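You operate a simulated robot arm through the tools that you are given. There is no shell and no other tool. Be economical: measure what you need, move in short steps, check, and stop when the job is done.

The job below is to be done with a simulated robot arm. You get a single attempt, and the scene is never put back.

JOB
Ready the mower: handle up, both knobs tight, green cover off onto the step.
Fine: swing the handle up before knobs and cover, fingers clear of the hinge; the grey plug cap is off and stays off. Drop and damage nothing, leave nothing switched on.
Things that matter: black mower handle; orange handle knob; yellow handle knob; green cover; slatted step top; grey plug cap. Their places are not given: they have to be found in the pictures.

Only the result counts: the job must be done as asked and must still hold three seconds after the hand-in. Knocking over, shifting, dropping, spilling or breaking anything else fails it. Lids that push on must go on centred and level and be pressed home; caps that screw on are set level and turned clockwise until they are tight.

ROBOT AND FRAMES
A 6-joint arm with a two-finger parallel gripper, fixed in place. Base frame: the origin is at the foot of the arm, x ahead of it, y to its left, z up. Readings come in mm, rad, newtons and seconds.
With the tool pointing down near the work surface it reaches from about 140 to 820 mm from the base axis. Its first joint turns from -2.897 to 2.897 rad. Payload 3.91 kg.
Tool frame: the origin (TCP) lies between the finger pads and is the grasp point; the fingertips stand 30 mm ahead of it; z points along the fingers, y is the line along which they close. The gripper opens to 110 mm. The fingers are 20 mm wide and 10 mm thick; the gripper's body (48 by 112 mm) begins 55 mm behind the TCP.
Orientation is told as [roll, pitch, yaw] about the base's x, y, z axes, in that order, counted from this pose: with the fingers straight down and closing along the base's y, the tool's x points along the base's -x, its y along +y and its z along -z.

CONTROLS
- The arm moves only by the tool jog_arm. Its argument "motion" is a list of rows, each a list of 3 entries, a list of its own where there are three numbers: the shift along the base's x, y, z in cm, then the turn, a rotation vector about the base's x, y, z in rad, then the gripper command, from -1 (shut) to 1 (fully open), values between in proportion. In form: [[[dx, dy, dz], [wx, wy, wz], jaw], ...]. A call has 1 to 10 rows; each row shifts and turns the commanded pose from where the row before left it. Each row takes 0.2 s and may step no farther than 50 mm and 0.15 rad from the row before; otherwise, or with a gripper value out of range, the whole call is refused. Where a pose cannot be reached the arm comes as near as it can. A force on the tool above 90 N (or 10 N above the force at the start of the call, whichever is more), or a blocked arm, ends the call early, and 0.2 s more pass. The fingers move at their own pace (about 108 mm/s each) and stop on an object; they squeeze with about 40 N. The grip force told is the motor's: it shows also when the fingers shut on nothing. Time passes only in rows, and 0.2 s behind the last, so rows that do not move let the fingers close. It gives the time, the measured TCP pose, the force on the tool (base axes), the opening and the grip force at its end, in the units of the frame above (readings bear some noise).
- Cameras (640 x 400 px; columns grow to the right, rows downward): "scene" is fixed at [219.7, 651.2, 1233.5]; the picture's right is [-0.97, -0.25, 0.00], its down [-0.12, 0.48, -0.87] and it looks along [0.21, -0.84, -0.50] (base axes); focal length 312 px, centre (320, 200). "wrist" rides on the gripper at [-36, 0, -57] in the tool frame; the picture's right is [0.00, -1.00, 0.00], its down [0.97, 0.00, -0.24] and it looks along [0.24, 0.00, 0.97] (tool axes); focal length 218 px, centre (320, 200).
- get_image(camera): a new picture of that camera. No time passes.
- slide_trunk(by): slides the trunk up (or, below 0, down) by that many mm; the arm rides with it, the base frame stays. It gives what a move gives, with no picture.
- locate(camera, pixels): for up to 12 pixels [column, row] of the newest picture of that camera ("zoom" is the newest enlarged one), the place [x, y, z] in the base frame of the surface seen there, good to about 3 mm. No time passes.
- inspect(camera, box): a new picture of the part [left, top, right, bottom] of that camera's present view, enlarged. No time passes.
- job_done(): hands the job in; it is judged then, once.

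Go step by step. Measure first, check grasps and placings, and put right what went wrong. The budget is 80 turns and 34 pictures, counting those below and the enlarged ones. Unless the task says otherwise, let go and move clear before handing in, and close with one line.

The tools are called after ">>>" as name(argument=value, ...) on one line, values as JSON. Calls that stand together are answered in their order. jog_arm: Moves the arm, as the interface text tells. Its arguments: {"type":"object","properties":{"motion":{"type":"array","items":{"type":"array"}}},"required":["motion"]} The other tools are called the same way: slide_trunk (by) slides the trunk up or down; get_image (camera) takes a picture; locate (camera, pixels) gives the place of the surface under pixels of a picture; inspect (camera, box) takes an enlarged picture of a part of a camera's view; job_done () hands the job in.

At the start:

```text
clock: 0.0
tool_pos: [315.4, -411.4, 987.5]
orientation: [0.001, 0.0, 0.0]
ft_force: [-0.9, -0.5, 0.0]
grip_width: 109.8
finger_force: 0.1
trunk travel left (down, up): [-225.0, 315.0]
```

scene: 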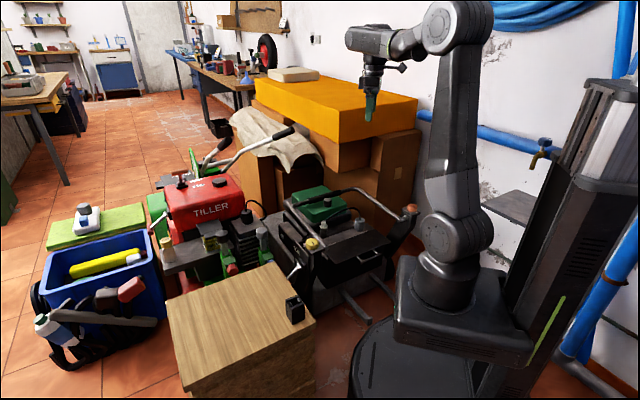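
wrist: 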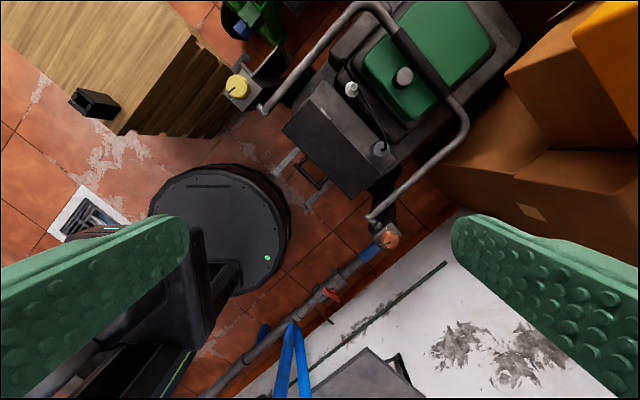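

The mower is around scene pixels (270-420,180-320), with a yellow knob at (312,243) and an orange knob at (410,208). I'll enlarge both views to find the parts.

>>> inspect(camera="scene", box=[220, 160, 430, 330])

>>> inspect(camera="wrist", box=[200, 0, 540, 260])

```text
2.35 times, centred on (325, 245) of scene
```

zoom: 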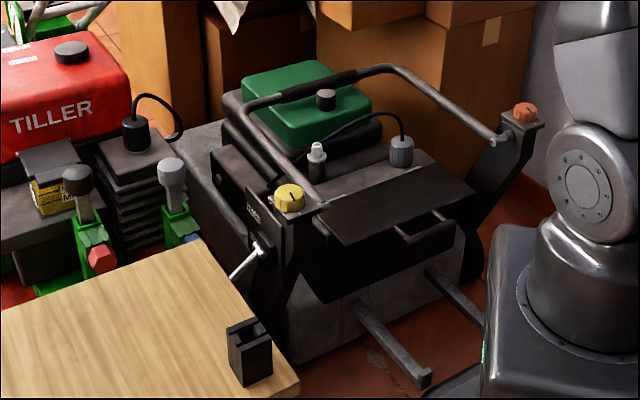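

```text
1.54 times, centred on (370, 130) of wrist
```

zoom: 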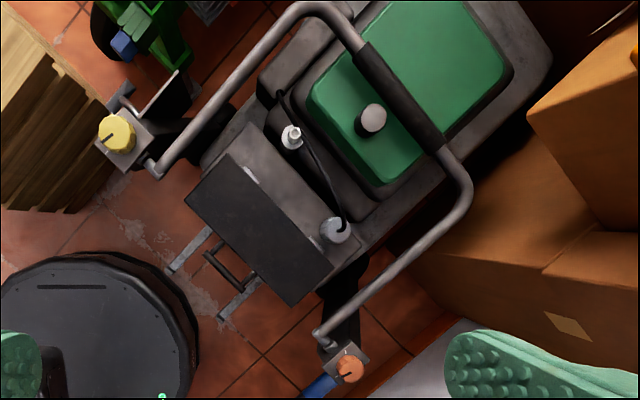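

The handle is a U folded over the green cover, with its hinges at the two knob brackets. I'll measure the key points in the wrist zoom, then the same kind of points in the scene view.

>>> locate(camera="zoom", pixels=[[116, 131], [349, 368], [158, 172], [322, 340], [365, 55], [435, 145], [372, 117], [470, 60], [390, 175], [290, 135], [335, 230], [240, 90]])

>>> get_image(camera="scene")

>>> locate(camera="scene", pixels=[[230, 315], [172, 295], [268, 264], [293, 308], [312, 243], [410, 208], [322, 196], [314, 185], [343, 208], [95, 228], [285, 262], [295, 300]])

```text
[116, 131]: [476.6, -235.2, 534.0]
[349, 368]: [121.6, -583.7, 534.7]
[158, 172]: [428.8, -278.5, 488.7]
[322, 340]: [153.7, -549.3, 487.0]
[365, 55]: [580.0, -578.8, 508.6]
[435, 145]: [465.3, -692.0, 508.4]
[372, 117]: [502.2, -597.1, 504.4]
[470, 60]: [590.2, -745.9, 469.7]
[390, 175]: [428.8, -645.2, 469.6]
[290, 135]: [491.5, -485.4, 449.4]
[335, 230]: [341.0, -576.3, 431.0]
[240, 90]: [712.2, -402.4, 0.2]
```

```text
29 pictures are left
```

scene: 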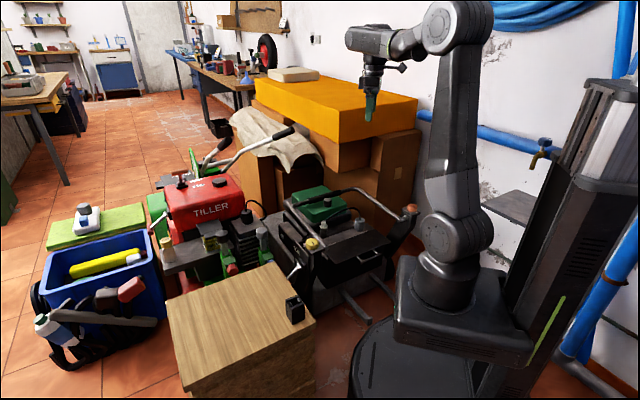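

```text
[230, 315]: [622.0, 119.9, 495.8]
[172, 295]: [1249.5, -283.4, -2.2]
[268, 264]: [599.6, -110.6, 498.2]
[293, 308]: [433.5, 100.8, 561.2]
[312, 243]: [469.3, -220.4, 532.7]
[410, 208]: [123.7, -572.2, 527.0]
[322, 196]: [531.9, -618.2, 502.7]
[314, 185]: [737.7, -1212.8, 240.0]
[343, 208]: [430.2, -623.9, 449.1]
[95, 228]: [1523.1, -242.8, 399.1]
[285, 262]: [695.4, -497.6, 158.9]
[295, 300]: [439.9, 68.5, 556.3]
```

The hinge axis runs from about (429,-279,489) to (154,-549,487), and the handle reaches about 320 mm forward from it. Next I'll measure the side arms and their clearances, and look at the wooden step.

>>> locate(camera="zoom", pixels=[[180, 146], [220, 98], [250, 58], [275, 30], [278, 75], [295, 60], [310, 8], [380, 275], [440, 225], [466, 190], [400, 215], [312, 100]])

>>> inspect(camera="scene", box=[150, 220, 350, 400])

```text
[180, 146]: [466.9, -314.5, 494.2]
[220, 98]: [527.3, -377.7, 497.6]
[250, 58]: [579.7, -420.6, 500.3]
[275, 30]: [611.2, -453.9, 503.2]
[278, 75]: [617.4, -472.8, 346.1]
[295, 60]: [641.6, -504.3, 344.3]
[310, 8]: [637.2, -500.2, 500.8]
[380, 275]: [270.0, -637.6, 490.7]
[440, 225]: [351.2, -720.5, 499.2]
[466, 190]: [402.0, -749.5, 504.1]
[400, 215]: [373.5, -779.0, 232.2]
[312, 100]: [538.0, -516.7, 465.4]
```

```text
2.22 times, centred on (250, 310) of scene
```

zoom: 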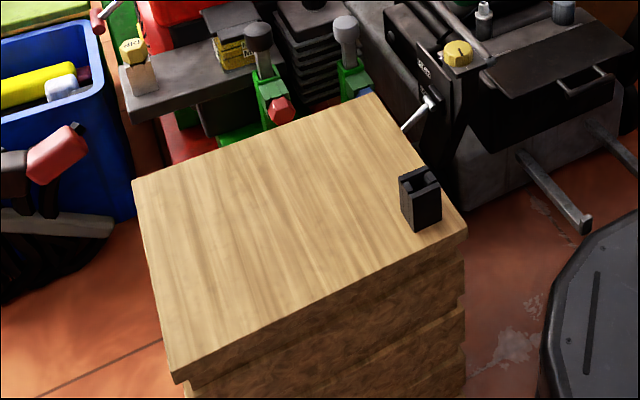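

The step top is the wooden surface at z≈497, with a black block on it. I'll check how close the tiller levers are to the left handle arm, and the step corners.

>>> locate(camera="zoom", pixels=[[346, 22], [258, 30], [346, 60], [432, 100], [136, 182], [176, 378], [464, 230], [374, 98], [418, 180], [408, 225], [440, 220], [456, 50]])

```text
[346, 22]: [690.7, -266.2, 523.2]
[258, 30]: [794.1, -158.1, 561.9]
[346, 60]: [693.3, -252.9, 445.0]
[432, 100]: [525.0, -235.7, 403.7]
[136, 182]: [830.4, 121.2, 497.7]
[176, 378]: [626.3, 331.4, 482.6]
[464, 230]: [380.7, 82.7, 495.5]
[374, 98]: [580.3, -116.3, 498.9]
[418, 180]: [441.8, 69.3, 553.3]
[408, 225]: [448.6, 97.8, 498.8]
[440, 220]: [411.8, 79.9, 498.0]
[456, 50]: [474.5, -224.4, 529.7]
```

The left handle arm is clear around (565,-412, z≈490) and the tiller levers are about 190 mm away. I'll move above that point and yaw -0.796 rad so the fingers straddle the tube.

>>> jog_arm(motion=[[[2.5, 0, -3.6], [0, 0, -0.0796], 0.0], [[2.5, 0, -3.6], [0, 0, -0.0796], 0.0], [[2.5, 0, -3.6], [0, 0, -0.0796], 0.0], [[2.5, 0, -3.6], [0, 0, -0.0796], 0.0], [[2.5, 0, -3.6], [0, 0, -0.0796], 0.0], [[2.5, 0, -3.6], [0, 0, -0.0796], 0.0], [[2.5, 0, -3.6], [0, 0, -0.0796], 0.0], [[2.5, 0, -3.6], [0, 0, -0.0796], 0.0], [[2.5, 0, -3.6], [0, 0, -0.0796], 0.0], [[2.5, 0, -3.6], [0, 0, -0.0796], 0.0]])

>>> get_image(camera="wrist")

```text
clock: 2.2
tool_pos: [564.8, -411.1, 628.7]
orientation: [-0.001, 0.0, -0.797]
ft_force: [0.0, 0.7, -0.1]
grip_width: 54.9
finger_force: 0.0
trunk travel left (down, up): [-225.0, 315.0]
```

```text
27 pictures are left
```

wrist: 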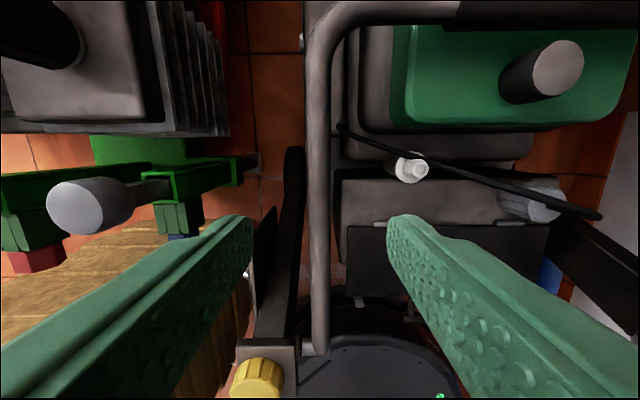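

The tube runs vertically at column ~318, centred between the fingers. I'll lower 139 mm to z≈490 and then close.

>>> jog_arm(motion=[[[0, 0, -4.6], [0, 0, 0], 0.0], [[0, 0, -4.6], [0, 0, 0], 0.0], [[0, 0, -4.5], [0, 0, 0], 0.0], [[0, 0, 0], [0, 0, 0], -0.3], [[0, 0, 0], [0, 0, 0], -1], [[0, 0, 0], [0, 0, 0], -1], [[0, 0, 0], [0, 0, 0], -1]])

>>> inspect(camera="scene", box=[220, 120, 430, 290])

```text
clock: 3.8
tool_pos: [565.5, -411.1, 491.4]
orientation: [0.001, 0.0, -0.795]
ft_force: [-4.8, -5.4, -0.3]
grip_width: 21.9
finger_force: 44.5
trunk travel left (down, up): [-225.0, 315.0]
```

```text
2.35 times, centred on (325, 205) of scene
```

zoom: 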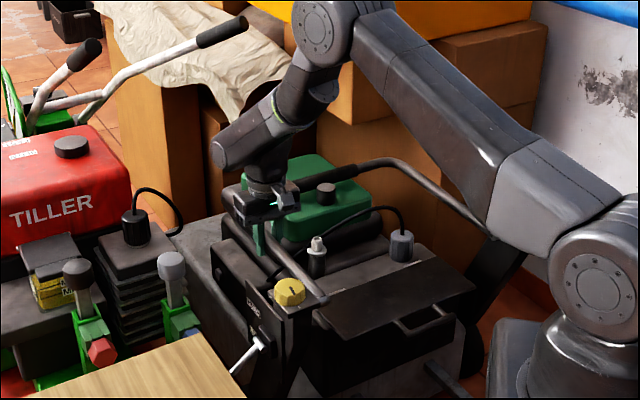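

The grip holds at 21.9 mm on the tube. I'll swing the first ~0.36 rad of the arc about the hinge (R≈190 mm) and check the forces.

>>> jog_arm(motion=[[[-0.196, 0.2, 2.266], [-0.0857, -0.084, 0], -1], [[-0.384, 0.392, 2.216], [-0.0857, -0.084, 0], -1], [[-0.568, 0.579, 2.134], [-0.0857, -0.084, 0], -1], [[0, 0, 0], [0, 0, 0], -1]])

>>> inspect(camera="scene", box=[220, 120, 430, 290])

```text
clock: 4.8
tool_pos: [553.5, -397.7, 558.4]
orientation: [0.003, -0.36, -0.795]
ft_force: [-2.7, -9.3, -6.2]
grip_width: 21.9
finger_force: 45.2
trunk travel left (down, up): [-225.0, 315.0]
```

```text
2.35 times, centred on (325, 205) of scene
```

zoom: 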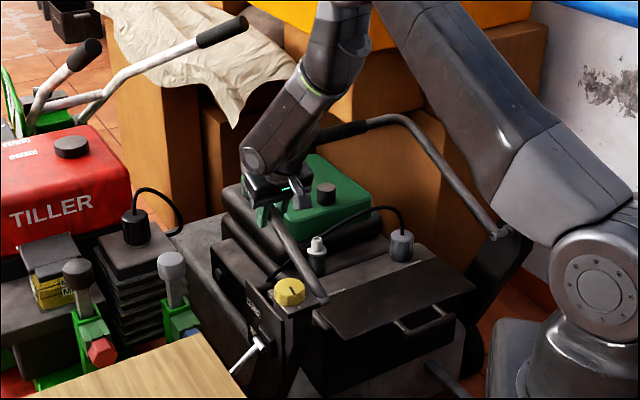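

The handle follows smoothly with low force. I'll continue another 0.6 rad.

>>> jog_arm(motion=[[[-0.742, 0.757, 2.022], [-0.0857, -0.084, 0], -1], [[-0.906, 0.924, 1.88], [-0.0857, -0.084, 0], -1], [[-1.057, 1.078, 1.712], [-0.0857, -0.084, 0], -1], [[-1.193, 1.217, 1.519], [-0.0857, -0.084, 0], -1], [[-1.312, 1.338, 1.304], [-0.0857, -0.084, 0], -1], [[0, 0, 0], [0, 0, 0], -1]])

>>> inspect(camera="scene", box=[220, 90, 470, 290])

```text
clock: 5.5
tool_pos: [567.9, -411.7, 592.7]
orientation: [-0.037, -0.54, -0.776]
ft_force: [33.9, 59.7, -6.4]
grip_width: 21.8
finger_force: 45.0
out of reach, approached as far as the arm can: row 1, 2, 3
trunk travel left (down, up): [-225.0, 315.0]
stopped in row 3: the force on the tool passed its limit (the readings are from after the stop); the commanded pose is now the measured one
```

```text
2.00 times, centred on (345, 190) of scene
```

zoom: 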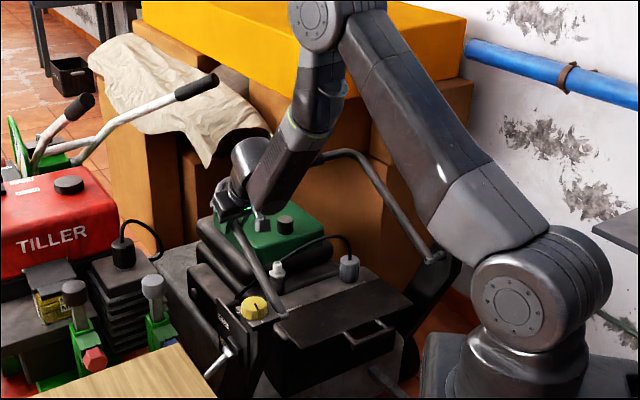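

The wrist ran out of reach at 0.54 rad tilt. I'll lower the handle back to rest under control, then regrasp it at the crossbar so the tool can stay near vertical while the bar turns in the pads.

>>> jog_arm(motion=[[[0.1, 0.1, 0], [0.02, 0.0, -0.01], -1], [[0.854, -0.871, -2.38], [0.0964, 0.0945, 0], -1], [[0.6475, -0.66, -2.51], [0.0964, 0.0945, 0], -1], [[0, 0, 0], [0, 0, 0], -1]])

```text
clock: 6.0
tool_pos: [571.8, -416.9, 589.4]
orientation: [-0.049, -0.51, -0.767]
ft_force: [30.5, 51.4, -8.2]
grip_width: 21.8
finger_force: 44.9
trunk travel left (down, up): [-225.0, 315.0]
stopped in row 2: the force on the tool passed its limit (the readings are from after the stop); the commanded pose is now the measured one
```

There's still about 60 N of side load along the hinge axis. I'll relieve it with a small +l shift, then read the force.

>>> jog_arm(motion=[[[0.2, 0.2, 0], [0, 0, 0], -1], [[0.1, 0.1, 0], [0, 0, 0], -1], [[0, 0, 0], [0, 0, 0], -1]])

>>> get_image(camera="wrist")

```text
clock: 6.8
tool_pos: [572.8, -416.9, 589.3]
orientation: [-0.053, -0.509, -0.772]
ft_force: [25.1, 32.0, -12.6]
grip_width: 21.8
finger_force: 45.0
trunk travel left (down, up): [-225.0, 315.0]
```

```text
23 pictures are left
```

wrist: 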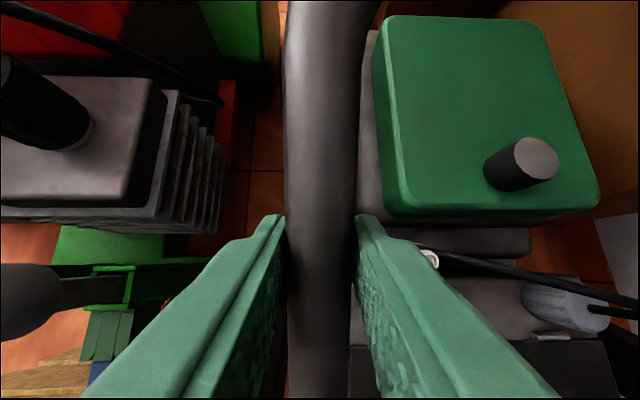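

The force dropped, so the direction is right. I'll shift a little more that way, then begin lowering.

>>> jog_arm(motion=[[[0.25, 0.25, 0], [0, 0, 0], -1], [[0.1, 0.15, 0], [0, 0, 0], -1], [[0.2, -0.25, -0.8], [0.035, 0.034, 0], -1], [[0, 0, 0], [0, 0, 0], -1]])

```text
clock: 7.8
tool_pos: [573.7, -419.5, 583.8]
orientation: [-0.05, -0.458, -0.779]
ft_force: [3.3, -7.2, 0.4]
grip_width: 21.7
finger_force: 44.7
trunk travel left (down, up): [-225.0, 315.0]
```

The side load is gone. I'll lower along the arc now.

>>> jog_arm(motion=[[[0.66, -0.67, -2.065], [0.0714, 0.07, 0], -1], [[0.51, -0.52, -2.15], [0.0714, 0.07, 0], -1], [[0.36, -0.365, -2.21], [0.0714, 0.07, 0], -1], [[0, 0, 0], [0, 0, 0], -1]])

```text
clock: 8.8
tool_pos: [589.4, -435.2, 519.0]
orientation: [-0.046, -0.155, -0.778]
ft_force: [-11.0, -16.4, -2.1]
grip_width: 21.6
finger_force: 45.1
trunk travel left (down, up): [-225.0, 315.0]
```

About 25 mm remain. I'll lower it, then open and see whether the handle moves.

>>> jog_arm(motion=[[[0.1, -0.1, -1.2], [0.04, 0.04, 0], -1], [[0.05, -0.05, -0.9], [0.04, 0.04, 0], -1], [[0, 0, 0], [0, 0, 0], -1], [[0, 0, 0], [0, 0, 0], 0], [[0, 0, 0], [0, 0, 0], 0]])

>>> get_image(camera="wrist")

>>> locate(camera="wrist", pixels=[[320, 20], [320, 100], [320, 250], [540, 150], [590, 25], [400, 25]])

```text
clock: 10.0
tool_pos: [593.1, -434.8, 498.0]
orientation: [-0.043, -0.046, -0.778]
ft_force: [0.4, 0.2, 0.2]
grip_width: 54.9
finger_force: 0.1
trunk travel left (down, up): [-225.0, 315.0]
```

```text
22 pictures are left
```

wrist: 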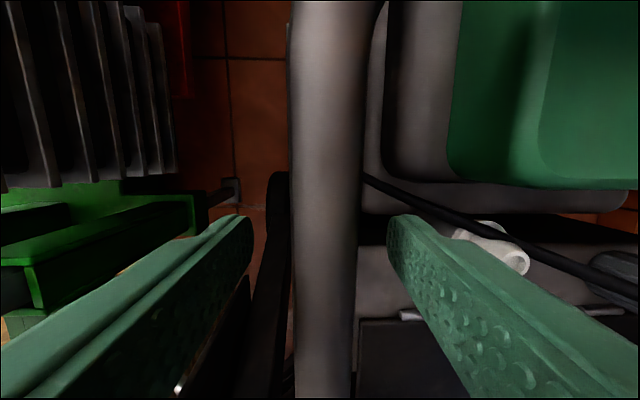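

```text
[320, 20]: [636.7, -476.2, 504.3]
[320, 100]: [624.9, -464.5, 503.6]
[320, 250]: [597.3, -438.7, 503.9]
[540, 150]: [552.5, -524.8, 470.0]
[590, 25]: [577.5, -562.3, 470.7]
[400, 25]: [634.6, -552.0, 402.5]
```

The handle stayed put and the jaws are open. I'll rise, yaw to close along the forward direction, and move over the crossbar at about (566,-592).

>>> jog_arm(motion=[[[0, 0, 4], [0.063, 0.001, 0], 0.0], [[0, 0, 4], [0, 0, 0], 0.0], [[0, 0, 4], [0, 0, 0.14], 0.0], [[0, 0, 0], [0, 0, 0.14], 0], [[-0.3, -2, 0], [0, 0, 0.14], 0.0], [[-0.3, -2, 0], [0, 0, 0.14], 0.0], [[-0.3, -2, 0], [0, 0, 0.14], 0.0], [[-0.3, -2, 0], [0, 0, 0.14], 0.0], [[-0.3, -2, 0], [0, 0, 0.14], 0.0], [[-0.3, -2, 0], [0, 0, 0.14], 0.0]])

>>> jog_arm(motion=[[[-0.3, -2, 0], [0, 0, 0.14], 0.0], [[-0.3, -1.7, 0], [0, 0, 0.14], 0.0], [[-0.26, 0, 0], [0, 0, 0.154], 0.0]])

```text
clock: 12.2
tool_pos: [575.8, -554.2, 618.1]
orientation: [0.0, 0.001, 0.344]
ft_force: [-0.8, 0.5, 0.5]
grip_width: 55.1
finger_force: 0.1
trunk travel left (down, up): [-225.0, 315.0]
```

```text
refused: row 3 steps farther than a row can; nothing moved
```

Now I'll finish the yaw and add 0.3 rad of outward tilt.

>>> jog_arm(motion=[[[-0.3, -1.3, 0], [0, 0, 0.144], 0.0], [[-0.3, -1.3, 0], [0, 0, 0.144], 0.0], [[-0.33, -1.2, 0], [0, 0, 0.144], 0.0], [[0, 0, 0], [-0.0714, -0.07, 0], 0.0], [[0, 0, 0], [-0.0714, -0.07, 0], 0.0], [[0, 0, 0], [-0.0714, -0.07, 0], 0.0]])

>>> get_image(camera="wrist")

```text
clock: 13.6
tool_pos: [564.6, -592.5, 617.5]
orientation: [-0.302, -0.001, 0.772]
ft_force: [0.0, 0.2, 0.1]
grip_width: 55.0
finger_force: 0.0
trunk travel left (down, up): [-225.0, 315.0]
```

```text
21 pictures are left
```

wrist: 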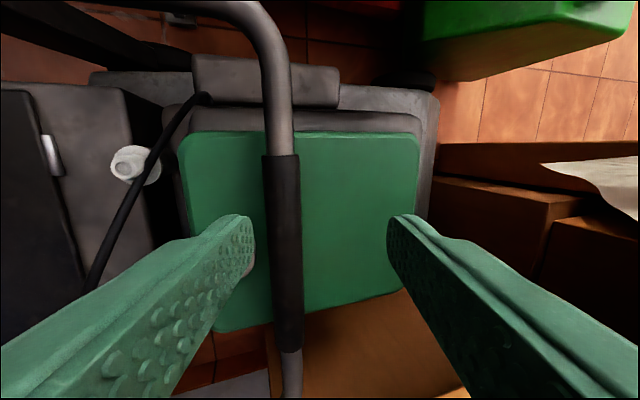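

The pose is reachable. I'll measure the crossbar, the cover knob and the cover top.

>>> locate(camera="wrist", pixels=[[280, 120], [284, 180], [287, 240], [290, 300], [252, 268], [340, 200], [230, 160], [200, 200], [410, 200], [300, 142], [300, 322]])

```text
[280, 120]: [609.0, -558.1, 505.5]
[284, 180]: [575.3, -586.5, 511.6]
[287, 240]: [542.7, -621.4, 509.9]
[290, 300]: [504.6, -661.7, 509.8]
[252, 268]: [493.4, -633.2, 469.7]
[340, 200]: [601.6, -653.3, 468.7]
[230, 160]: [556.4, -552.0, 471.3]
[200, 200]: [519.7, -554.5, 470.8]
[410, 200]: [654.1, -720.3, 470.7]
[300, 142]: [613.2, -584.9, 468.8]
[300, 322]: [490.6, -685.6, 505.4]
```

The crossbar centre is near s≈825 mm forward and z≈498, and the cover top is at 470. I'll approach along the tilted tool axis with the jaws at ~42 mm and keep the tips above the cover.

>>> jog_arm(motion=[[[-0.2, 0.9, -2.4], [0, 0, 0], -0.236], [[-0.2, 0.88, -2.45], [0, 0, 0], -0.236], [[0.413, -0.422, -1.91], [0, 0, 0], -0.236], [[0.413, -0.422, -1.91], [0, 0, 0], -0.236], [[0.413, -0.422, -1.91], [0, 0, 0], -0.236], [[0, 0, 0], [0, 0, 0], -0.236]])

>>> get_image(camera="wrist")

```text
clock: 15.0
tool_pos: [572.5, -588.6, 511.7]
orientation: [-0.299, -0.002, 0.773]
ft_force: [0.3, -0.4, -0.2]
grip_width: 41.8
finger_force: 0.2
trunk travel left (down, up): [-225.0, 315.0]
```

```text
20 pictures are left
```

wrist: 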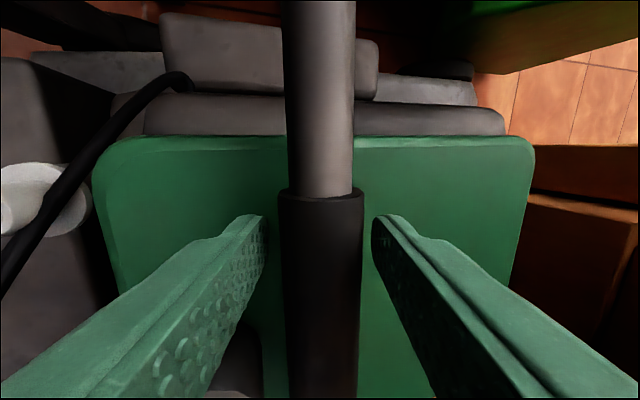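

The bar is centred between the fingers. I'll close and begin the arc with the orientation fixed.

>>> jog_arm(motion=[[[0, 0, 0], [0, 0, 0], -1], [[0, 0, 0], [0, 0, 0], -1], [[-0.319, 0.326, 3.88], [0, 0, 0], -1], [[-0.643, 0.655, 3.8], [0, 0, 0], -1], [[-0.956, 0.975, 3.66], [0, 0, 0], -1], [[0, 0, 0], [0, 0, 0], -1]])

>>> get_image(camera="wrist")

```text
clock: 16.4
tool_pos: [554.4, -568.5, 627.0]
orientation: [-0.303, 0.0, 0.771]
ft_force: [6.1, -19.5, 7.5]
grip_width: 29.4
finger_force: 45.1
trunk travel left (down, up): [-225.0, 315.0]
```

```text
19 pictures are left
```

wrist: 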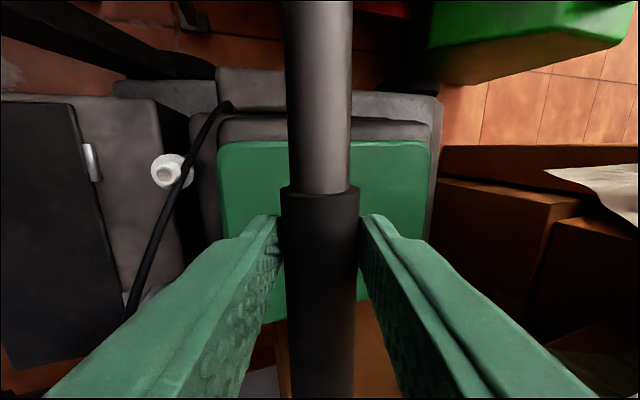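

The handle is rising with about 20 N on the tool. I'll continue the arc.

>>> jog_arm(motion=[[[-1.2, 1.22, 3.47], [0, 0, 0], -1], [[-1.5, 1.53, 3.23], [0, 0, 0], -1], [[-1.8, 1.835, 2.95], [0, 0, 0], -1], [[-2.03, 2.07, 2.62], [0, 0, 0], -1], [[0, 0, 0], [0, 0, 0], -1]])

```text
clock: 17.6
tool_pos: [489.0, -505.8, 753.4]
orientation: [-0.315, -0.001, 0.773]
ft_force: [7.4, -33.6, 35.3]
grip_width: 29.9
finger_force: 44.9
trunk travel left (down, up): [-225.0, 315.0]
```

The load is radial, so my arc radius was a little small. I'll move out about 6 mm and continue.

>>> jog_arm(motion=[[[-2.058, 2.1, 2.81], [0, 0, 0], -1], [[-2.49, 2.54, 1.92], [0, 0, 0], -1], [[-2.64, 2.69, 1.49], [0, 0, 0], -1], [[0, 0, 0], [0, 0, 0], -1]])

>>> inspect(camera="scene", box=[220, 60, 470, 290])

```text
clock: 18.6
tool_pos: [414.9, -427.5, 811.1]
orientation: [-0.304, -0.004, 0.774]
ft_force: [5.8, -8.4, 25.8]
grip_width: 29.1
finger_force: 45.4
trunk travel left (down, up): [-225.0, 315.0]
```

```text
1.74 times, centred on (345, 175) of scene
```

zoom: 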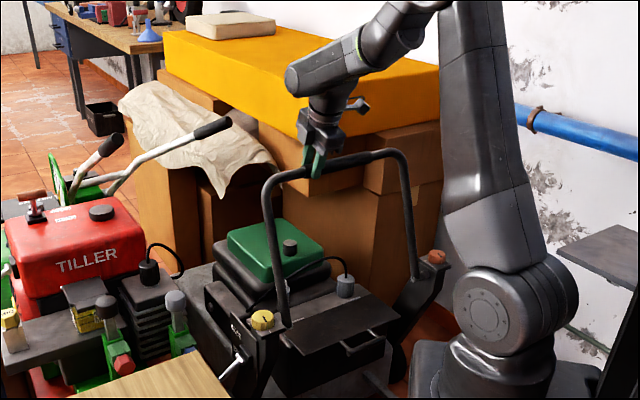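

The handle is at about 72° from horizontal. I'll keep going gently to find the stop.

>>> jog_arm(motion=[[[-2.7, 2.76, 1.2], [0, 0, 0], -1], [[-2.81, 2.86, 0.52], [0, 0, 0], -1], [[0, 0, 0], [0, 0, 0], -1]])

```text
clock: 19.4
tool_pos: [358.8, -370.2, 826.3]
orientation: [-0.294, -0.003, 0.772]
ft_force: [-13.8, -7.9, 2.3]
grip_width: 29.3
finger_force: 44.8
trunk travel left (down, up): [-225.0, 315.0]
```

Almost vertical and no stop yet. I'll continue in small steps.

>>> jog_arm(motion=[[[-1.4, 1.43, 0.0], [0, 0, 0], -1], [[-1.4, 1.43, -0.1], [0, 0, 0], -1], [[-1.4, 1.43, -0.2], [0, 0, 0], -1], [[0, 0, 0], [0, 0, 0], -1]])

```text
clock: 20.4
tool_pos: [319.1, -330.2, 825.1]
orientation: [-0.302, -0.001, 0.772]
ft_force: [-13.7, -17.3, 10.4]
grip_width: 28.9
finger_force: 45.2
trunk travel left (down, up): [-225.0, 315.0]
```

No stop yet. I'll continue, relieving the slight side load.

>>> jog_arm(motion=[[[-1.5, 1.33, -0.2], [0, 0, 0], -1], [[-1.45, 1.38, -0.25], [0, 0, 0], -1], [[-1.4, 1.43, -0.35], [0, 0, 0], -1], [[-1.4, 1.43, -0.4], [0, 0, 0], -1], [[0, 0, 0], [0, 0, 0], -1]])

>>> inspect(camera="scene", box=[220, 60, 470, 290])

```text
clock: 21.6
tool_pos: [263.6, -272.9, 810.7]
orientation: [-0.294, -0.001, 0.772]
ft_force: [12.1, 0.1, -35.3]
grip_width: 29.8
finger_force: 44.9
trunk travel left (down, up): [-225.0, 315.0]
```

```text
1.74 times, centred on (345, 175) of scene
```

zoom: 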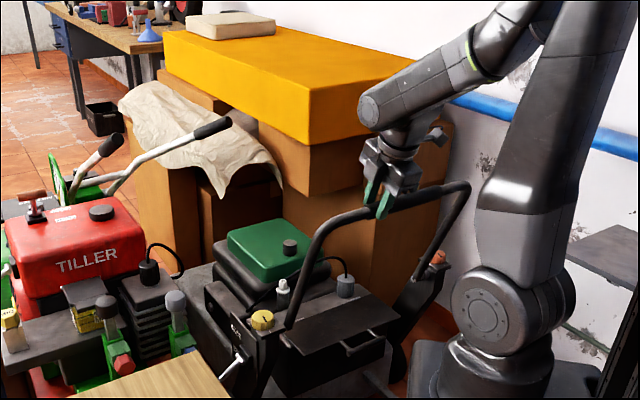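

Now at about 110°. The load is mainly downward since my path is a bit high. I'll continue in small steps with more descent.

>>> jog_arm(motion=[[[-1.0, 1.02, -0.8], [0, 0, 0], -1], [[-1.05, 1.07, -0.7], [0, 0, 0], -1], [[0, 0, 0], [0, 0, 0], -1]])

```text
clock: 22.4
tool_pos: [242.0, -251.2, 798.9]
orientation: [-0.301, 0.0, 0.774]
ft_force: [4.0, 6.9, 12.9]
grip_width: 29.4
finger_force: 45.4
trunk travel left (down, up): [-225.0, 315.0]
```

No hard stop yet (≈116°). I'll continue.

>>> jog_arm(motion=[[[-1.05, 1.07, -0.75], [0, 0, 0], -1], [[-1.05, 1.07, -0.8], [0, 0, 0], -1], [[0, 0, 0], [0, 0, 0], -1]])

```text
clock: 23.2
tool_pos: [219.6, -229.3, 781.3]
orientation: [-0.3, -0.001, 0.773]
ft_force: [2.6, 0.3, -3.1]
grip_width: 28.7
finger_force: 45.5
trunk travel left (down, up): [-225.0, 315.0]
```

Still free at ≈122°. I'll look closely at the bracket for a stop or mark.

>>> inspect(camera="scene", box=[290, 140, 430, 270])

```text
3.08 times, centred on (360, 205) of scene
```

zoom: 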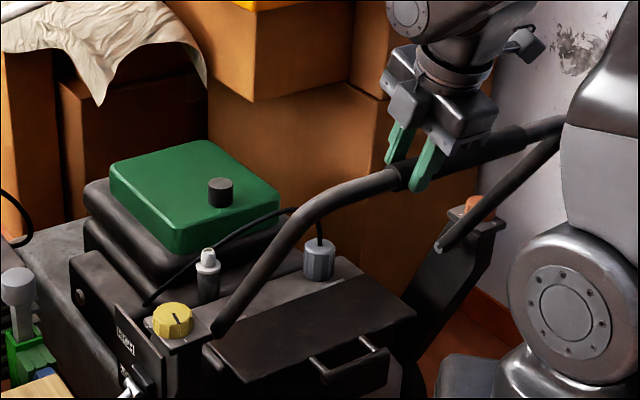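

No visible stop mark, so I'll continue gently until I feel resistance.

>>> jog_arm(motion=[[[-0.88, 0.9, -0.82], [0, 0, 0], -1], [[-0.86, 0.88, -0.87], [0, 0, 0], -1], [[-0.84, 0.86, -0.92], [0, 0, 0], -1], [[0, 0, 0], [0, 0, 0], -1]])

```text
clock: 24.2
tool_pos: [194.7, -205.0, 755.7]
orientation: [-0.301, -0.003, 0.772]
ft_force: [-5.6, -6.0, 3.2]
grip_width: 29.3
finger_force: 45.6
trunk travel left (down, up): [-225.0, 315.0]
```

Still free at ≈129°. I'll keep going in small steps.

>>> jog_arm(motion=[[[-0.8, 0.82, -0.95], [0, 0, 0], -1], [[-0.78, 0.8, -1.0], [0, 0, 0], -1], [[0, 0, 0], [0, 0, 0], -1]])

```text
clock: 25.0
tool_pos: [178.5, -188.9, 734.1]
orientation: [-0.299, -0.002, 0.773]
ft_force: [0.5, -7.5, -6.0]
grip_width: 29.4
finger_force: 45.2
trunk travel left (down, up): [-225.0, 315.0]
```

≈134° and still light. Two more small steps.

>>> jog_arm(motion=[[[-0.74, 0.755, -1.05], [0, 0, 0], -1], [[-0.72, 0.735, -1.08], [0, 0, 0], -1], [[0, 0, 0], [0, 0, 0], -1]])

>>> inspect(camera="scene", box=[270, 100, 470, 290])

```text
clock: 25.8
tool_pos: [179.4, -184.4, 724.5]
orientation: [-0.339, -0.007, 0.773]
ft_force: [-34.4, 16.6, 24.5]
grip_width: 29.6
finger_force: 45.6
trunk travel left (down, up): [-225.0, 315.0]
```

```text
2.11 times, centred on (370, 195) of scene
```

zoom: 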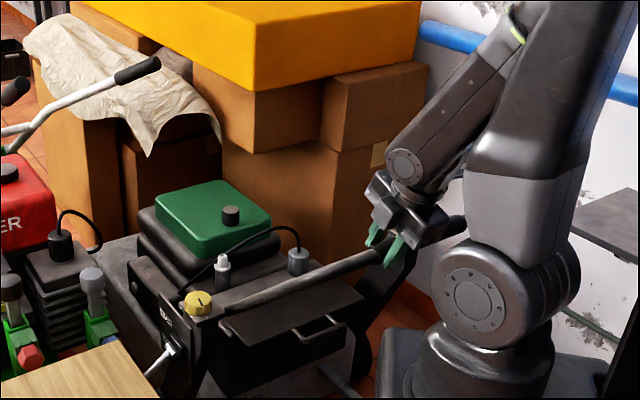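

The motion stopped at ≈135.5° with force building, which looks like the handle stop. I'll ease the command back to relax, read the force, then open and check the handle stays.

>>> jog_arm(motion=[[[1.2, -0.9, 1.1], [0, 0, 0], -1], [[0, 0, 0], [0, 0, 0], -1]])

```text
clock: 26.4
tool_pos: [177.9, -182.6, 723.9]
orientation: [-0.298, -0.003, 0.776]
ft_force: [15.9, -20.1, -32.4]
grip_width: 29.7
finger_force: 45.3
trunk travel left (down, up): [-225.0, 315.0]
```

The load is now purely radial. I'll trim 2–3 mm inward and push a little tangentially to confirm the stop.

>>> jog_arm(motion=[[[0.15, -0.15, -0.25], [0, 0, 0], -1], [[0, 0, 0], [0, 0, 0], -1]])

>>> jog_arm(motion=[[[-0.3, 0.31, -0.43], [0, 0, 0], -1], [[0, 0, 0], [0, 0, 0], -1]])

```text
clock: 27.0
tool_pos: [178.3, -183.4, 724.5]
orientation: [-0.297, -0.001, 0.773]
ft_force: [-1.1, 4.6, 6.2]
grip_width: 29.2
finger_force: 44.9
trunk travel left (down, up): [-225.0, 315.0]
```

```text
clock: 27.6
tool_pos: [176.3, -180.2, 721.9]
orientation: [-0.308, -0.002, 0.772]
ft_force: [-5.4, 11.0, 36.3]
grip_width: 29.4
finger_force: 44.9
trunk travel left (down, up): [-225.0, 315.0]
```

Resistance grew, so the handle is at its stop. I'll relax, open, and back off along the tool axis.

>>> jog_arm(motion=[[[0.1, -0.1, 0.2], [0, 0, 0], -1], [[0, 0, 0], [0, 0, 0], -0.3], [[0, 0, 0], [0, 0, 0], -0.1], [[0, 0, 0], [0, 0, 0], -0.1], [[-0.6, 0.6, 3], [0, 0, 0], -0.1], [[-0.6, 0.6, 3], [0, 0, 0], -0.1], [[0, 0, 4], [0, 0, 0], -0.1], [[0, 0, 4], [0, 0, 0], -0.1]])

>>> get_image(camera="scene")

```text
clock: 29.4
tool_pos: [163.3, -171.1, 860.0]
orientation: [-0.282, 0.002, 0.761]
ft_force: [-0.5, 0.1, 0.9]
grip_width: 49.7
finger_force: 0.1
trunk travel left (down, up): [-225.0, 315.0]
```

```text
14 pictures are left
```

scene: 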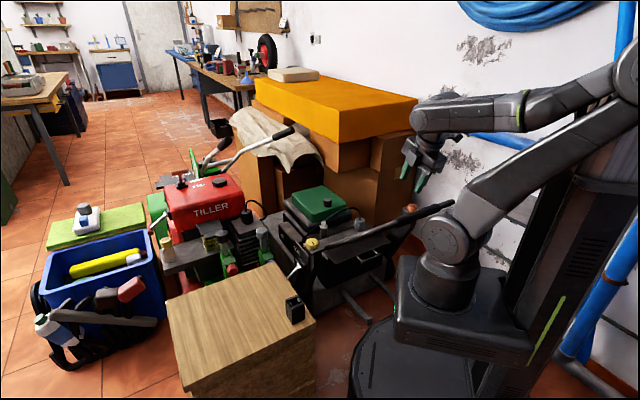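

The handle stays up at about 135°. Next is the yellow knob at ≈(474,-230, 534): I'll go above it with the tool vertical and yawed to ~1.5 rad, to leave room for clockwise turning.

>>> jog_arm(motion=[[[3.11, -0.59, -2.1], [0.102, 0.097, 0], 0.2], [[3.11, -0.59, -2.1], [0.102, 0.097, 0], 0.2], [[3.11, -0.59, -2.1], [0, 0, 0.123], 0.2], [[3.11, -0.59, -2.1], [0, 0, 0.123], 0.2], [[3.11, -0.59, -2.1], [0, 0, 0.123], 0.2], [[3.11, -0.59, -2.1], [0, 0, 0.123], 0.2], [[3.11, -0.59, -2.1], [0, 0, 0.123], 0.2], [[3.11, -0.59, -2.1], [0, 0, 0.123], 0.2], [[3.11, -0.59, -2.1], [0, 0, 0], 0.2], [[3.11, -0.59, -2.1], [0, 0, 0], 0.2]])

>>> get_image(camera="wrist")

```text
clock: 31.6
tool_pos: [472.1, -229.0, 652.2]
orientation: [-0.019, -0.005, 1.513]
ft_force: [-0.1, -0.2, 0.8]
grip_width: 66.1
finger_force: 0.0
trunk travel left (down, up): [-225.0, 315.0]
```

```text
13 pictures are left
```

wrist: 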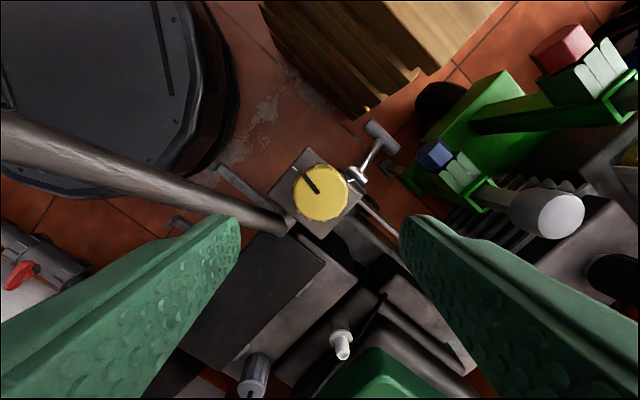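

>>> locate(camera="wrist", pixels=[[320, 193], [298, 193], [342, 193], [320, 172], [320, 214], [330, 226], [290, 190], [348, 200]])

>>> inspect(camera="wrist", box=[260, 130, 400, 250])

```text
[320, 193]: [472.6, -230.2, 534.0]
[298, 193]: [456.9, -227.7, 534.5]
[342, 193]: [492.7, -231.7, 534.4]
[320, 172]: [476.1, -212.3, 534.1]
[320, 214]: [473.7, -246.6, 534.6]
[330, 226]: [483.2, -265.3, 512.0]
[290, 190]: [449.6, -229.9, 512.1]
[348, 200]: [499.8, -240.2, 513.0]
```

```text
3.33 times, centred on (330, 190) of wrist
```

zoom: 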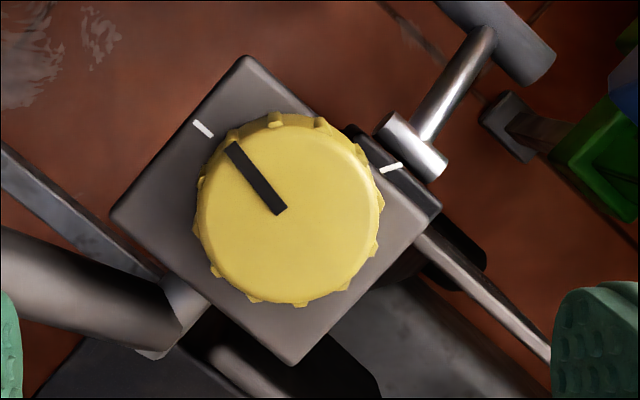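

The yellow knob's pointer is at the left mark, with a second mark about 108° clockwise. The knob is ≈44 mm across, centred at (475,-230), with its top at 534. I'll descend to z 548 and grip.

>>> jog_arm(motion=[[[0.29, -0.1, -3.5], [0, 0.019, 0], 0.2], [[0, 0, -3.5], [0, 0, 0], 0.2], [[0, 0, -3.4], [0, 0, 0], 0.2], [[0, 0, 0], [0, 0, 0], 0.2], [[0, 0, 0], [0, 0, 0], -1], [[0, 0, 0], [0, 0, 0], -1], [[0, 0, 0], [0, 0, 0], -1]])

```text
clock: 33.2
tool_pos: [474.7, -231.3, 546.6]
orientation: [0.0, -0.002, 1.509]
ft_force: [-6.4, 0.9, -1.4]
grip_width: 49.0
finger_force: 45.3
trunk travel left (down, up): [-225.0, 315.0]
```

Gripped at 49 mm. I'll turn clockwise about 1.4 rad first.

>>> jog_arm(motion=[[[-0.08, 0, 0], [0, 0, -0.14], -1], [[0, 0, 0], [0, 0, -0.14], -1], [[0, 0, 0], [0, 0, -0.14], -1], [[0, 0, 0], [0, 0, -0.14], -1], [[0, 0, 0], [0, 0, -0.14], -1], [[0, 0, 0], [0, 0, -0.14], -1], [[0, 0, 0], [0, 0, -0.14], -1], [[0, 0, 0], [0, 0, -0.14], -1], [[0, 0, 0], [0, 0, -0.14], -1], [[0, 0, 0], [0, 0, -0.14], -1]])

>>> jog_arm(motion=[[[0, 0, 0], [0, 0, -0.14], -1], [[0, 0, 0], [0, 0, -0.14], -1], [[0, 0, 0], [0, 0, -0.14], -1], [[0, 0, 0], [0, 0, -0.14], -1], [[0, 0, 0], [0, 0, 0], -1]])

>>> inspect(camera="wrist", box=[220, 150, 420, 300])

```text
clock: 35.4
tool_pos: [476.6, -231.1, 546.9]
orientation: [0.002, -0.003, 0.108]
ft_force: [-20.7, -41.6, -7.5]
grip_width: 49.2
finger_force: 45.1
trunk travel left (down, up): [-225.0, 315.0]
```

```text
clock: 36.6
tool_pos: [476.3, -232.3, 546.4]
orientation: [0.001, -0.005, -0.45]
ft_force: [-13.9, -50.3, -15.4]
grip_width: 49.0
finger_force: 45.0
trunk travel left (down, up): [-225.0, 315.0]
```

```text
2.67 times, centred on (320, 225) of wrist
```

zoom: 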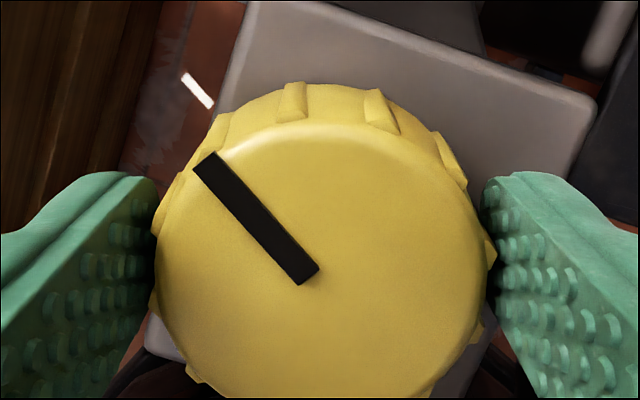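

The pointer has moved with the gripper to near the second mark. I'll trim the side load and keep turning to feel for tightness.

>>> jog_arm(motion=[[[-0.08, -0.25, 0], [0, 0, 0], -1], [[0, 0, 0], [0, 0, -0.1], -1], [[0, 0, 0], [0, 0, -0.1], -1], [[0, 0, 0], [0, 0, 0], -1]])

>>> inspect(camera="wrist", box=[220, 150, 420, 300])

```text
clock: 37.6
tool_pos: [478.2, -233.6, 546.9]
orientation: [0.0, -0.004, -0.651]
ft_force: [-3.8, -35.5, 0.3]
grip_width: 48.5
finger_force: 44.8
trunk travel left (down, up): [-225.0, 315.0]
```

```text
2.67 times, centred on (320, 225) of wrist
```

zoom: 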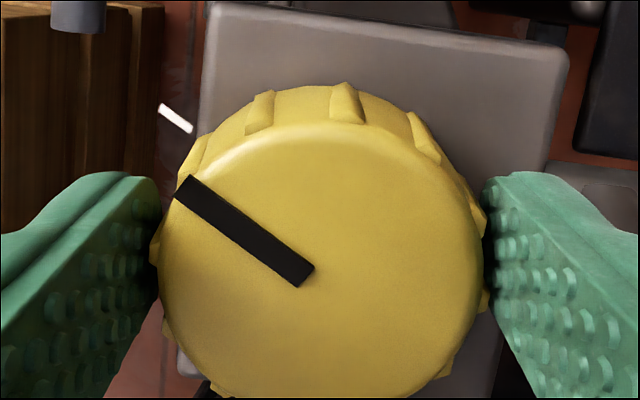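

The pointer lagged behind the gripper, so the fingers slipped on a knob that is at its stop. I'll release, rise and verify.

>>> jog_arm(motion=[[[0, 0, 0], [0, 0, 0], 0.2], [[0, 0, 0], [0, 0, 0], 0.2], [[0, 0, 3.5], [0, 0, 0], 0.2], [[0, 0, 3.5], [0, 0, 0], 0.2], [[0, 0, 3.5], [0, 0, 0], 0.2]])

>>> inspect(camera="wrist", box=[220, 130, 420, 280])

```text
clock: 38.8
tool_pos: [477.4, -231.2, 653.0]
orientation: [-0.003, -0.003, -0.647]
ft_force: [0.3, -0.2, -0.1]
grip_width: 66.0
finger_force: 0.0
trunk travel left (down, up): [-225.0, 315.0]
```

```text
2.67 times, centred on (320, 205) of wrist
```

zoom: 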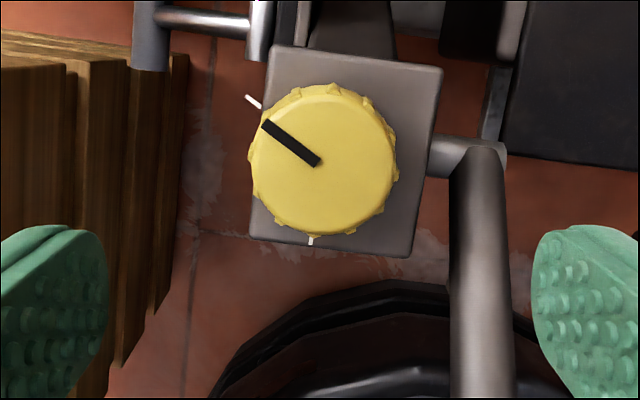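

The yellow knob's pointer is now on the tight mark. I'll move to the orange knob at ≈(122,-580), rewinding the yaw to about +0.75 on the way.

>>> jog_arm(motion=[[[0, 0, 4], [0, 0, 0.14], 0.2], [[0, 0, 4], [0, 0, 0.14], 0.2], [[-3.2, -3.15, 0], [0, 0, 0.14], 0.2], [[-3.2, -3.15, 0], [0, 0, 0.14], 0.2], [[-3.2, -3.15, 0], [0, 0, 0.14], 0.2], [[-3.2, -3.15, 0], [0, 0, 0.14], 0.2], [[-3.2, -3.15, 0], [0, 0, 0.14], 0.2], [[-3.2, -3.15, 0], [0, 0, 0.14], 0.2], [[-3.2, -3.15, 0], [0, 0, 0.14], 0.2], [[-3.2, -3.15, 0], [0, 0, 0.14], 0.2]])

>>> jog_arm(motion=[[[-3.3, -3.25, 0], [0, 0, 0], 0.2], [[-3.3, -3.25, 0], [0, 0, 0], 0.2], [[-3.3, -3.25, -3], [0, 0, 0], 0.2], [[0, 0, -4.2], [0, 0, 0], 0.2]])

>>> get_image(camera="wrist")

```text
clock: 41.0
tool_pos: [218.9, -482.7, 732.8]
orientation: [-0.001, -0.003, 0.75]
ft_force: [0.6, -0.3, -0.2]
grip_width: 66.2
finger_force: 0.0
trunk travel left (down, up): [-225.0, 315.0]
```

```text
refused: row 3 steps farther than a row can; nothing moved
```

```text
8 pictures are left
```

wrist: 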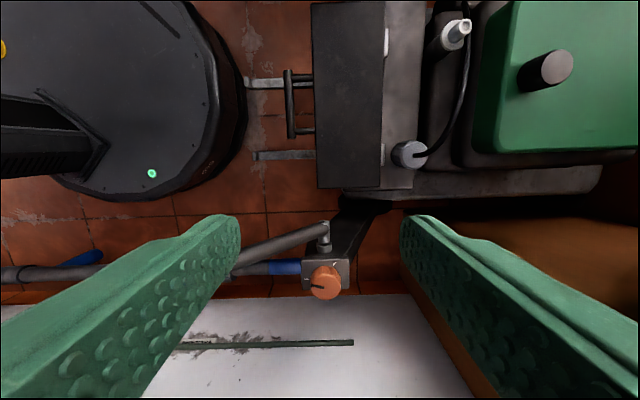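

The orange knob is visible at (325,282). I'll measure it.

>>> locate(camera="wrist", pixels=[[325, 282], [313, 282], [337, 282], [325, 271], [325, 293], [325, 238], [345, 262], [548, 68], [490, 10], [480, 145], [630, 150]])

```text
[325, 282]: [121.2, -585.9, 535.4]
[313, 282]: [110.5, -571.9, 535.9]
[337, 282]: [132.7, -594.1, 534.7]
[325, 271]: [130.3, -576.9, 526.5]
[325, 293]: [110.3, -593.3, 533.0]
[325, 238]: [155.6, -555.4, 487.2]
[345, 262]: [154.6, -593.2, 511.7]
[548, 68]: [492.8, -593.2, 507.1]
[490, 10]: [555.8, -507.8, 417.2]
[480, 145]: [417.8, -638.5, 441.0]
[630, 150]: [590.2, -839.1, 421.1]
```

The orange knob's centre is ≈(121.5,-583.5). I'll check the wall clearance first (no picture needed).

>>> locate(camera="wrist", pixels=[[325, 310], [325, 350], [325, 390], [280, 268], [400, 330], [260, 240]])

```text
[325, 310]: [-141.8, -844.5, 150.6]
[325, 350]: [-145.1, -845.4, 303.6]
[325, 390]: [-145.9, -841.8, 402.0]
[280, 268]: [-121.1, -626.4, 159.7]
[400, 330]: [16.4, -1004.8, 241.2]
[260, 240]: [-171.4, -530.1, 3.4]
```

The wall is about 370 mm away, so that's fine. I'll go over the knob, descend to z 547 and grip.

>>> jog_arm(motion=[[[-3.25, -3.36, 0], [0, 0, 0], 0.2], [[-3.25, -3.36, 0], [0, 0, 0], 0.2], [[-3.24, -3.36, 0], [0, 0, 0], 0.2], [[0, 0, -4.7], [0, 0, 0], 0.2], [[0, 0, -4.7], [0, 0, 0], 0.2], [[0, 0, -4.6], [0, 0, 0], 0.2], [[0, 0, -4.6], [0, 0, 0], 0.2], [[0, 0, 0], [0, 0, 0], 0.2], [[0, 0, 0], [0, 0, 0], -1], [[0, 0, 0], [0, 0, 0], -1]])

>>> jog_arm(motion=[[[0, 0, 0], [0, 0, 0], -1]])

```text
clock: 43.2
tool_pos: [122.7, -585.5, 544.6]
orientation: [0.0, -0.003, 0.751]
ft_force: [-1.3, 1.0, -2.3]
grip_width: 42.7
finger_force: 44.7
trunk travel left (down, up): [-225.0, 315.0]
```

```text
clock: 43.6
tool_pos: [123.6, -583.9, 544.6]
orientation: [0.0, -0.005, 0.752]
ft_force: [-1.8, 0.9, -4.0]
grip_width: 43.2
finger_force: 44.5
trunk travel left (down, up): [-225.0, 315.0]
```

Gripped at 43 mm. I'll turn clockwise 1.4 rad.

>>> jog_arm(motion=[[[0, 0, 0.1], [0, 0, -0.14], -1], [[0, 0, 0], [0, 0, -0.14], -1], [[0, 0, 0], [0, 0, -0.14], -1], [[0, 0, 0], [0, 0, -0.14], -1], [[0, 0, 0], [0, 0, -0.14], -1], [[0, 0, 0], [0, 0, -0.14], -1], [[0, 0, 0], [0, 0, -0.14], -1], [[0, 0, 0], [0, 0, -0.14], -1], [[0, 0, 0], [0, 0, -0.14], -1], [[0, 0, 0], [0, 0, -0.14], -1]])

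>>> inspect(camera="wrist", box=[220, 130, 420, 300])

```text
clock: 45.8
tool_pos: [122.2, -594.3, 546.0]
orientation: [-0.01, -0.013, -0.653]
ft_force: [-12.2, -61.6, -17.5]
grip_width: 42.3
finger_force: 45.2
trunk travel left (down, up): [-225.0, 315.0]
```

```text
2.35 times, centred on (320, 215) of wrist
```

zoom: 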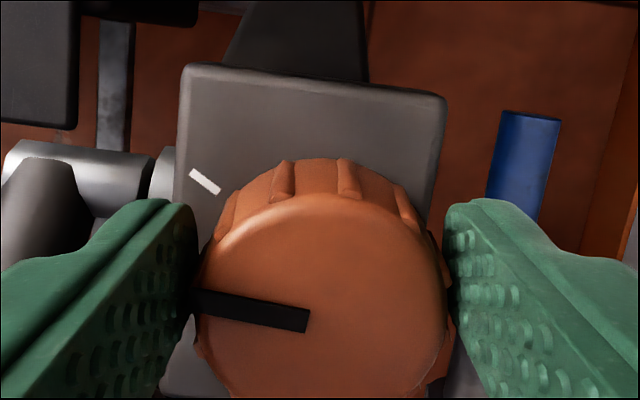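

The pointer (left, ≈-80°) still needs about 30° clockwise to reach the mark at zoom (205,182). I'll relieve the side load by following in y, then continue turning.

>>> jog_arm(motion=[[[0, -0.6, 0], [0, 0, 0], -1], [[0, -0.3, 0], [0, 0, 0], -1], [[0, 0, 0], [0, 0, 0], -1]])

```text
clock: 46.6
tool_pos: [121.6, -593.2, 546.4]
orientation: [0.0, -0.005, -0.649]
ft_force: [-29.8, -15.1, 9.0]
grip_width: 42.1
finger_force: 44.6
trunk travel left (down, up): [-225.0, 315.0]
```

>>> jog_arm(motion=[[[-0.3, -0.1, 0], [0, 0, 0], -1], [[0, 0, 0], [0, 0, -0.14], -1], [[0, 0, 0], [0, 0, -0.14], -1], [[0, 0, 0], [0, 0, -0.14], -1], [[0, 0, 0], [0, 0, -0.14], -1], [[0, 0, 0], [0, 0, 0], -1]])

```text
clock: 48.0
tool_pos: [119.9, -596.6, 548.5]
orientation: [0.0, -0.006, -1.209]
ft_force: [-19.2, -21.5, 4.8]
grip_width: 42.6
finger_force: 44.8
trunk travel left (down, up): [-225.0, 315.0]
```

>>> inspect(camera="wrist", box=[220, 130, 420, 300])

```text
2.35 times, centred on (320, 215) of wrist
```

zoom: 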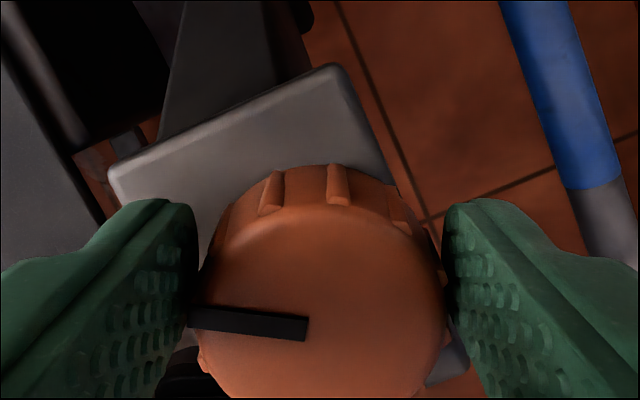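

The knob turned with the gripper (pointer unchanged relative to the pads). I'll turn another 0.4 rad to reach the stop.

>>> jog_arm(motion=[[[-0.1, -0.1, 0], [0, 0, -0.1], -1], [[0, 0, 0], [0, 0, -0.1], -1], [[0, 0, 0], [0, 0, -0.1], -1], [[0, 0, 0], [0, 0, -0.1], -1], [[0, 0, 0], [0, 0, 0], -1]])

>>> inspect(camera="wrist", box=[220, 130, 420, 300])

```text
clock: 49.2
tool_pos: [115.8, -596.9, 547.8]
orientation: [-0.001, -0.005, -1.609]
ft_force: [-31.7, -12.1, 8.6]
grip_width: 42.6
finger_force: 44.8
trunk travel left (down, up): [-225.0, 315.0]
```

```text
2.35 times, centred on (320, 215) of wrist
```

zoom: 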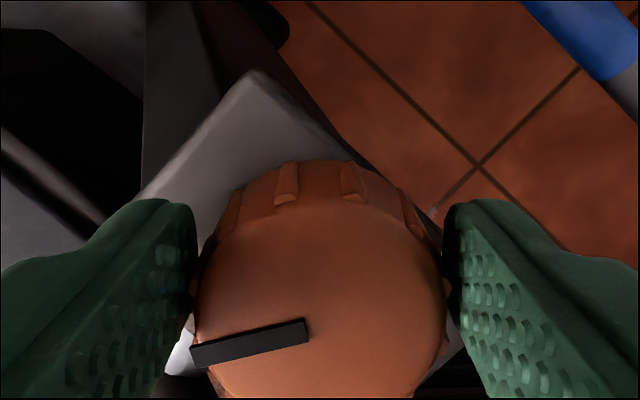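

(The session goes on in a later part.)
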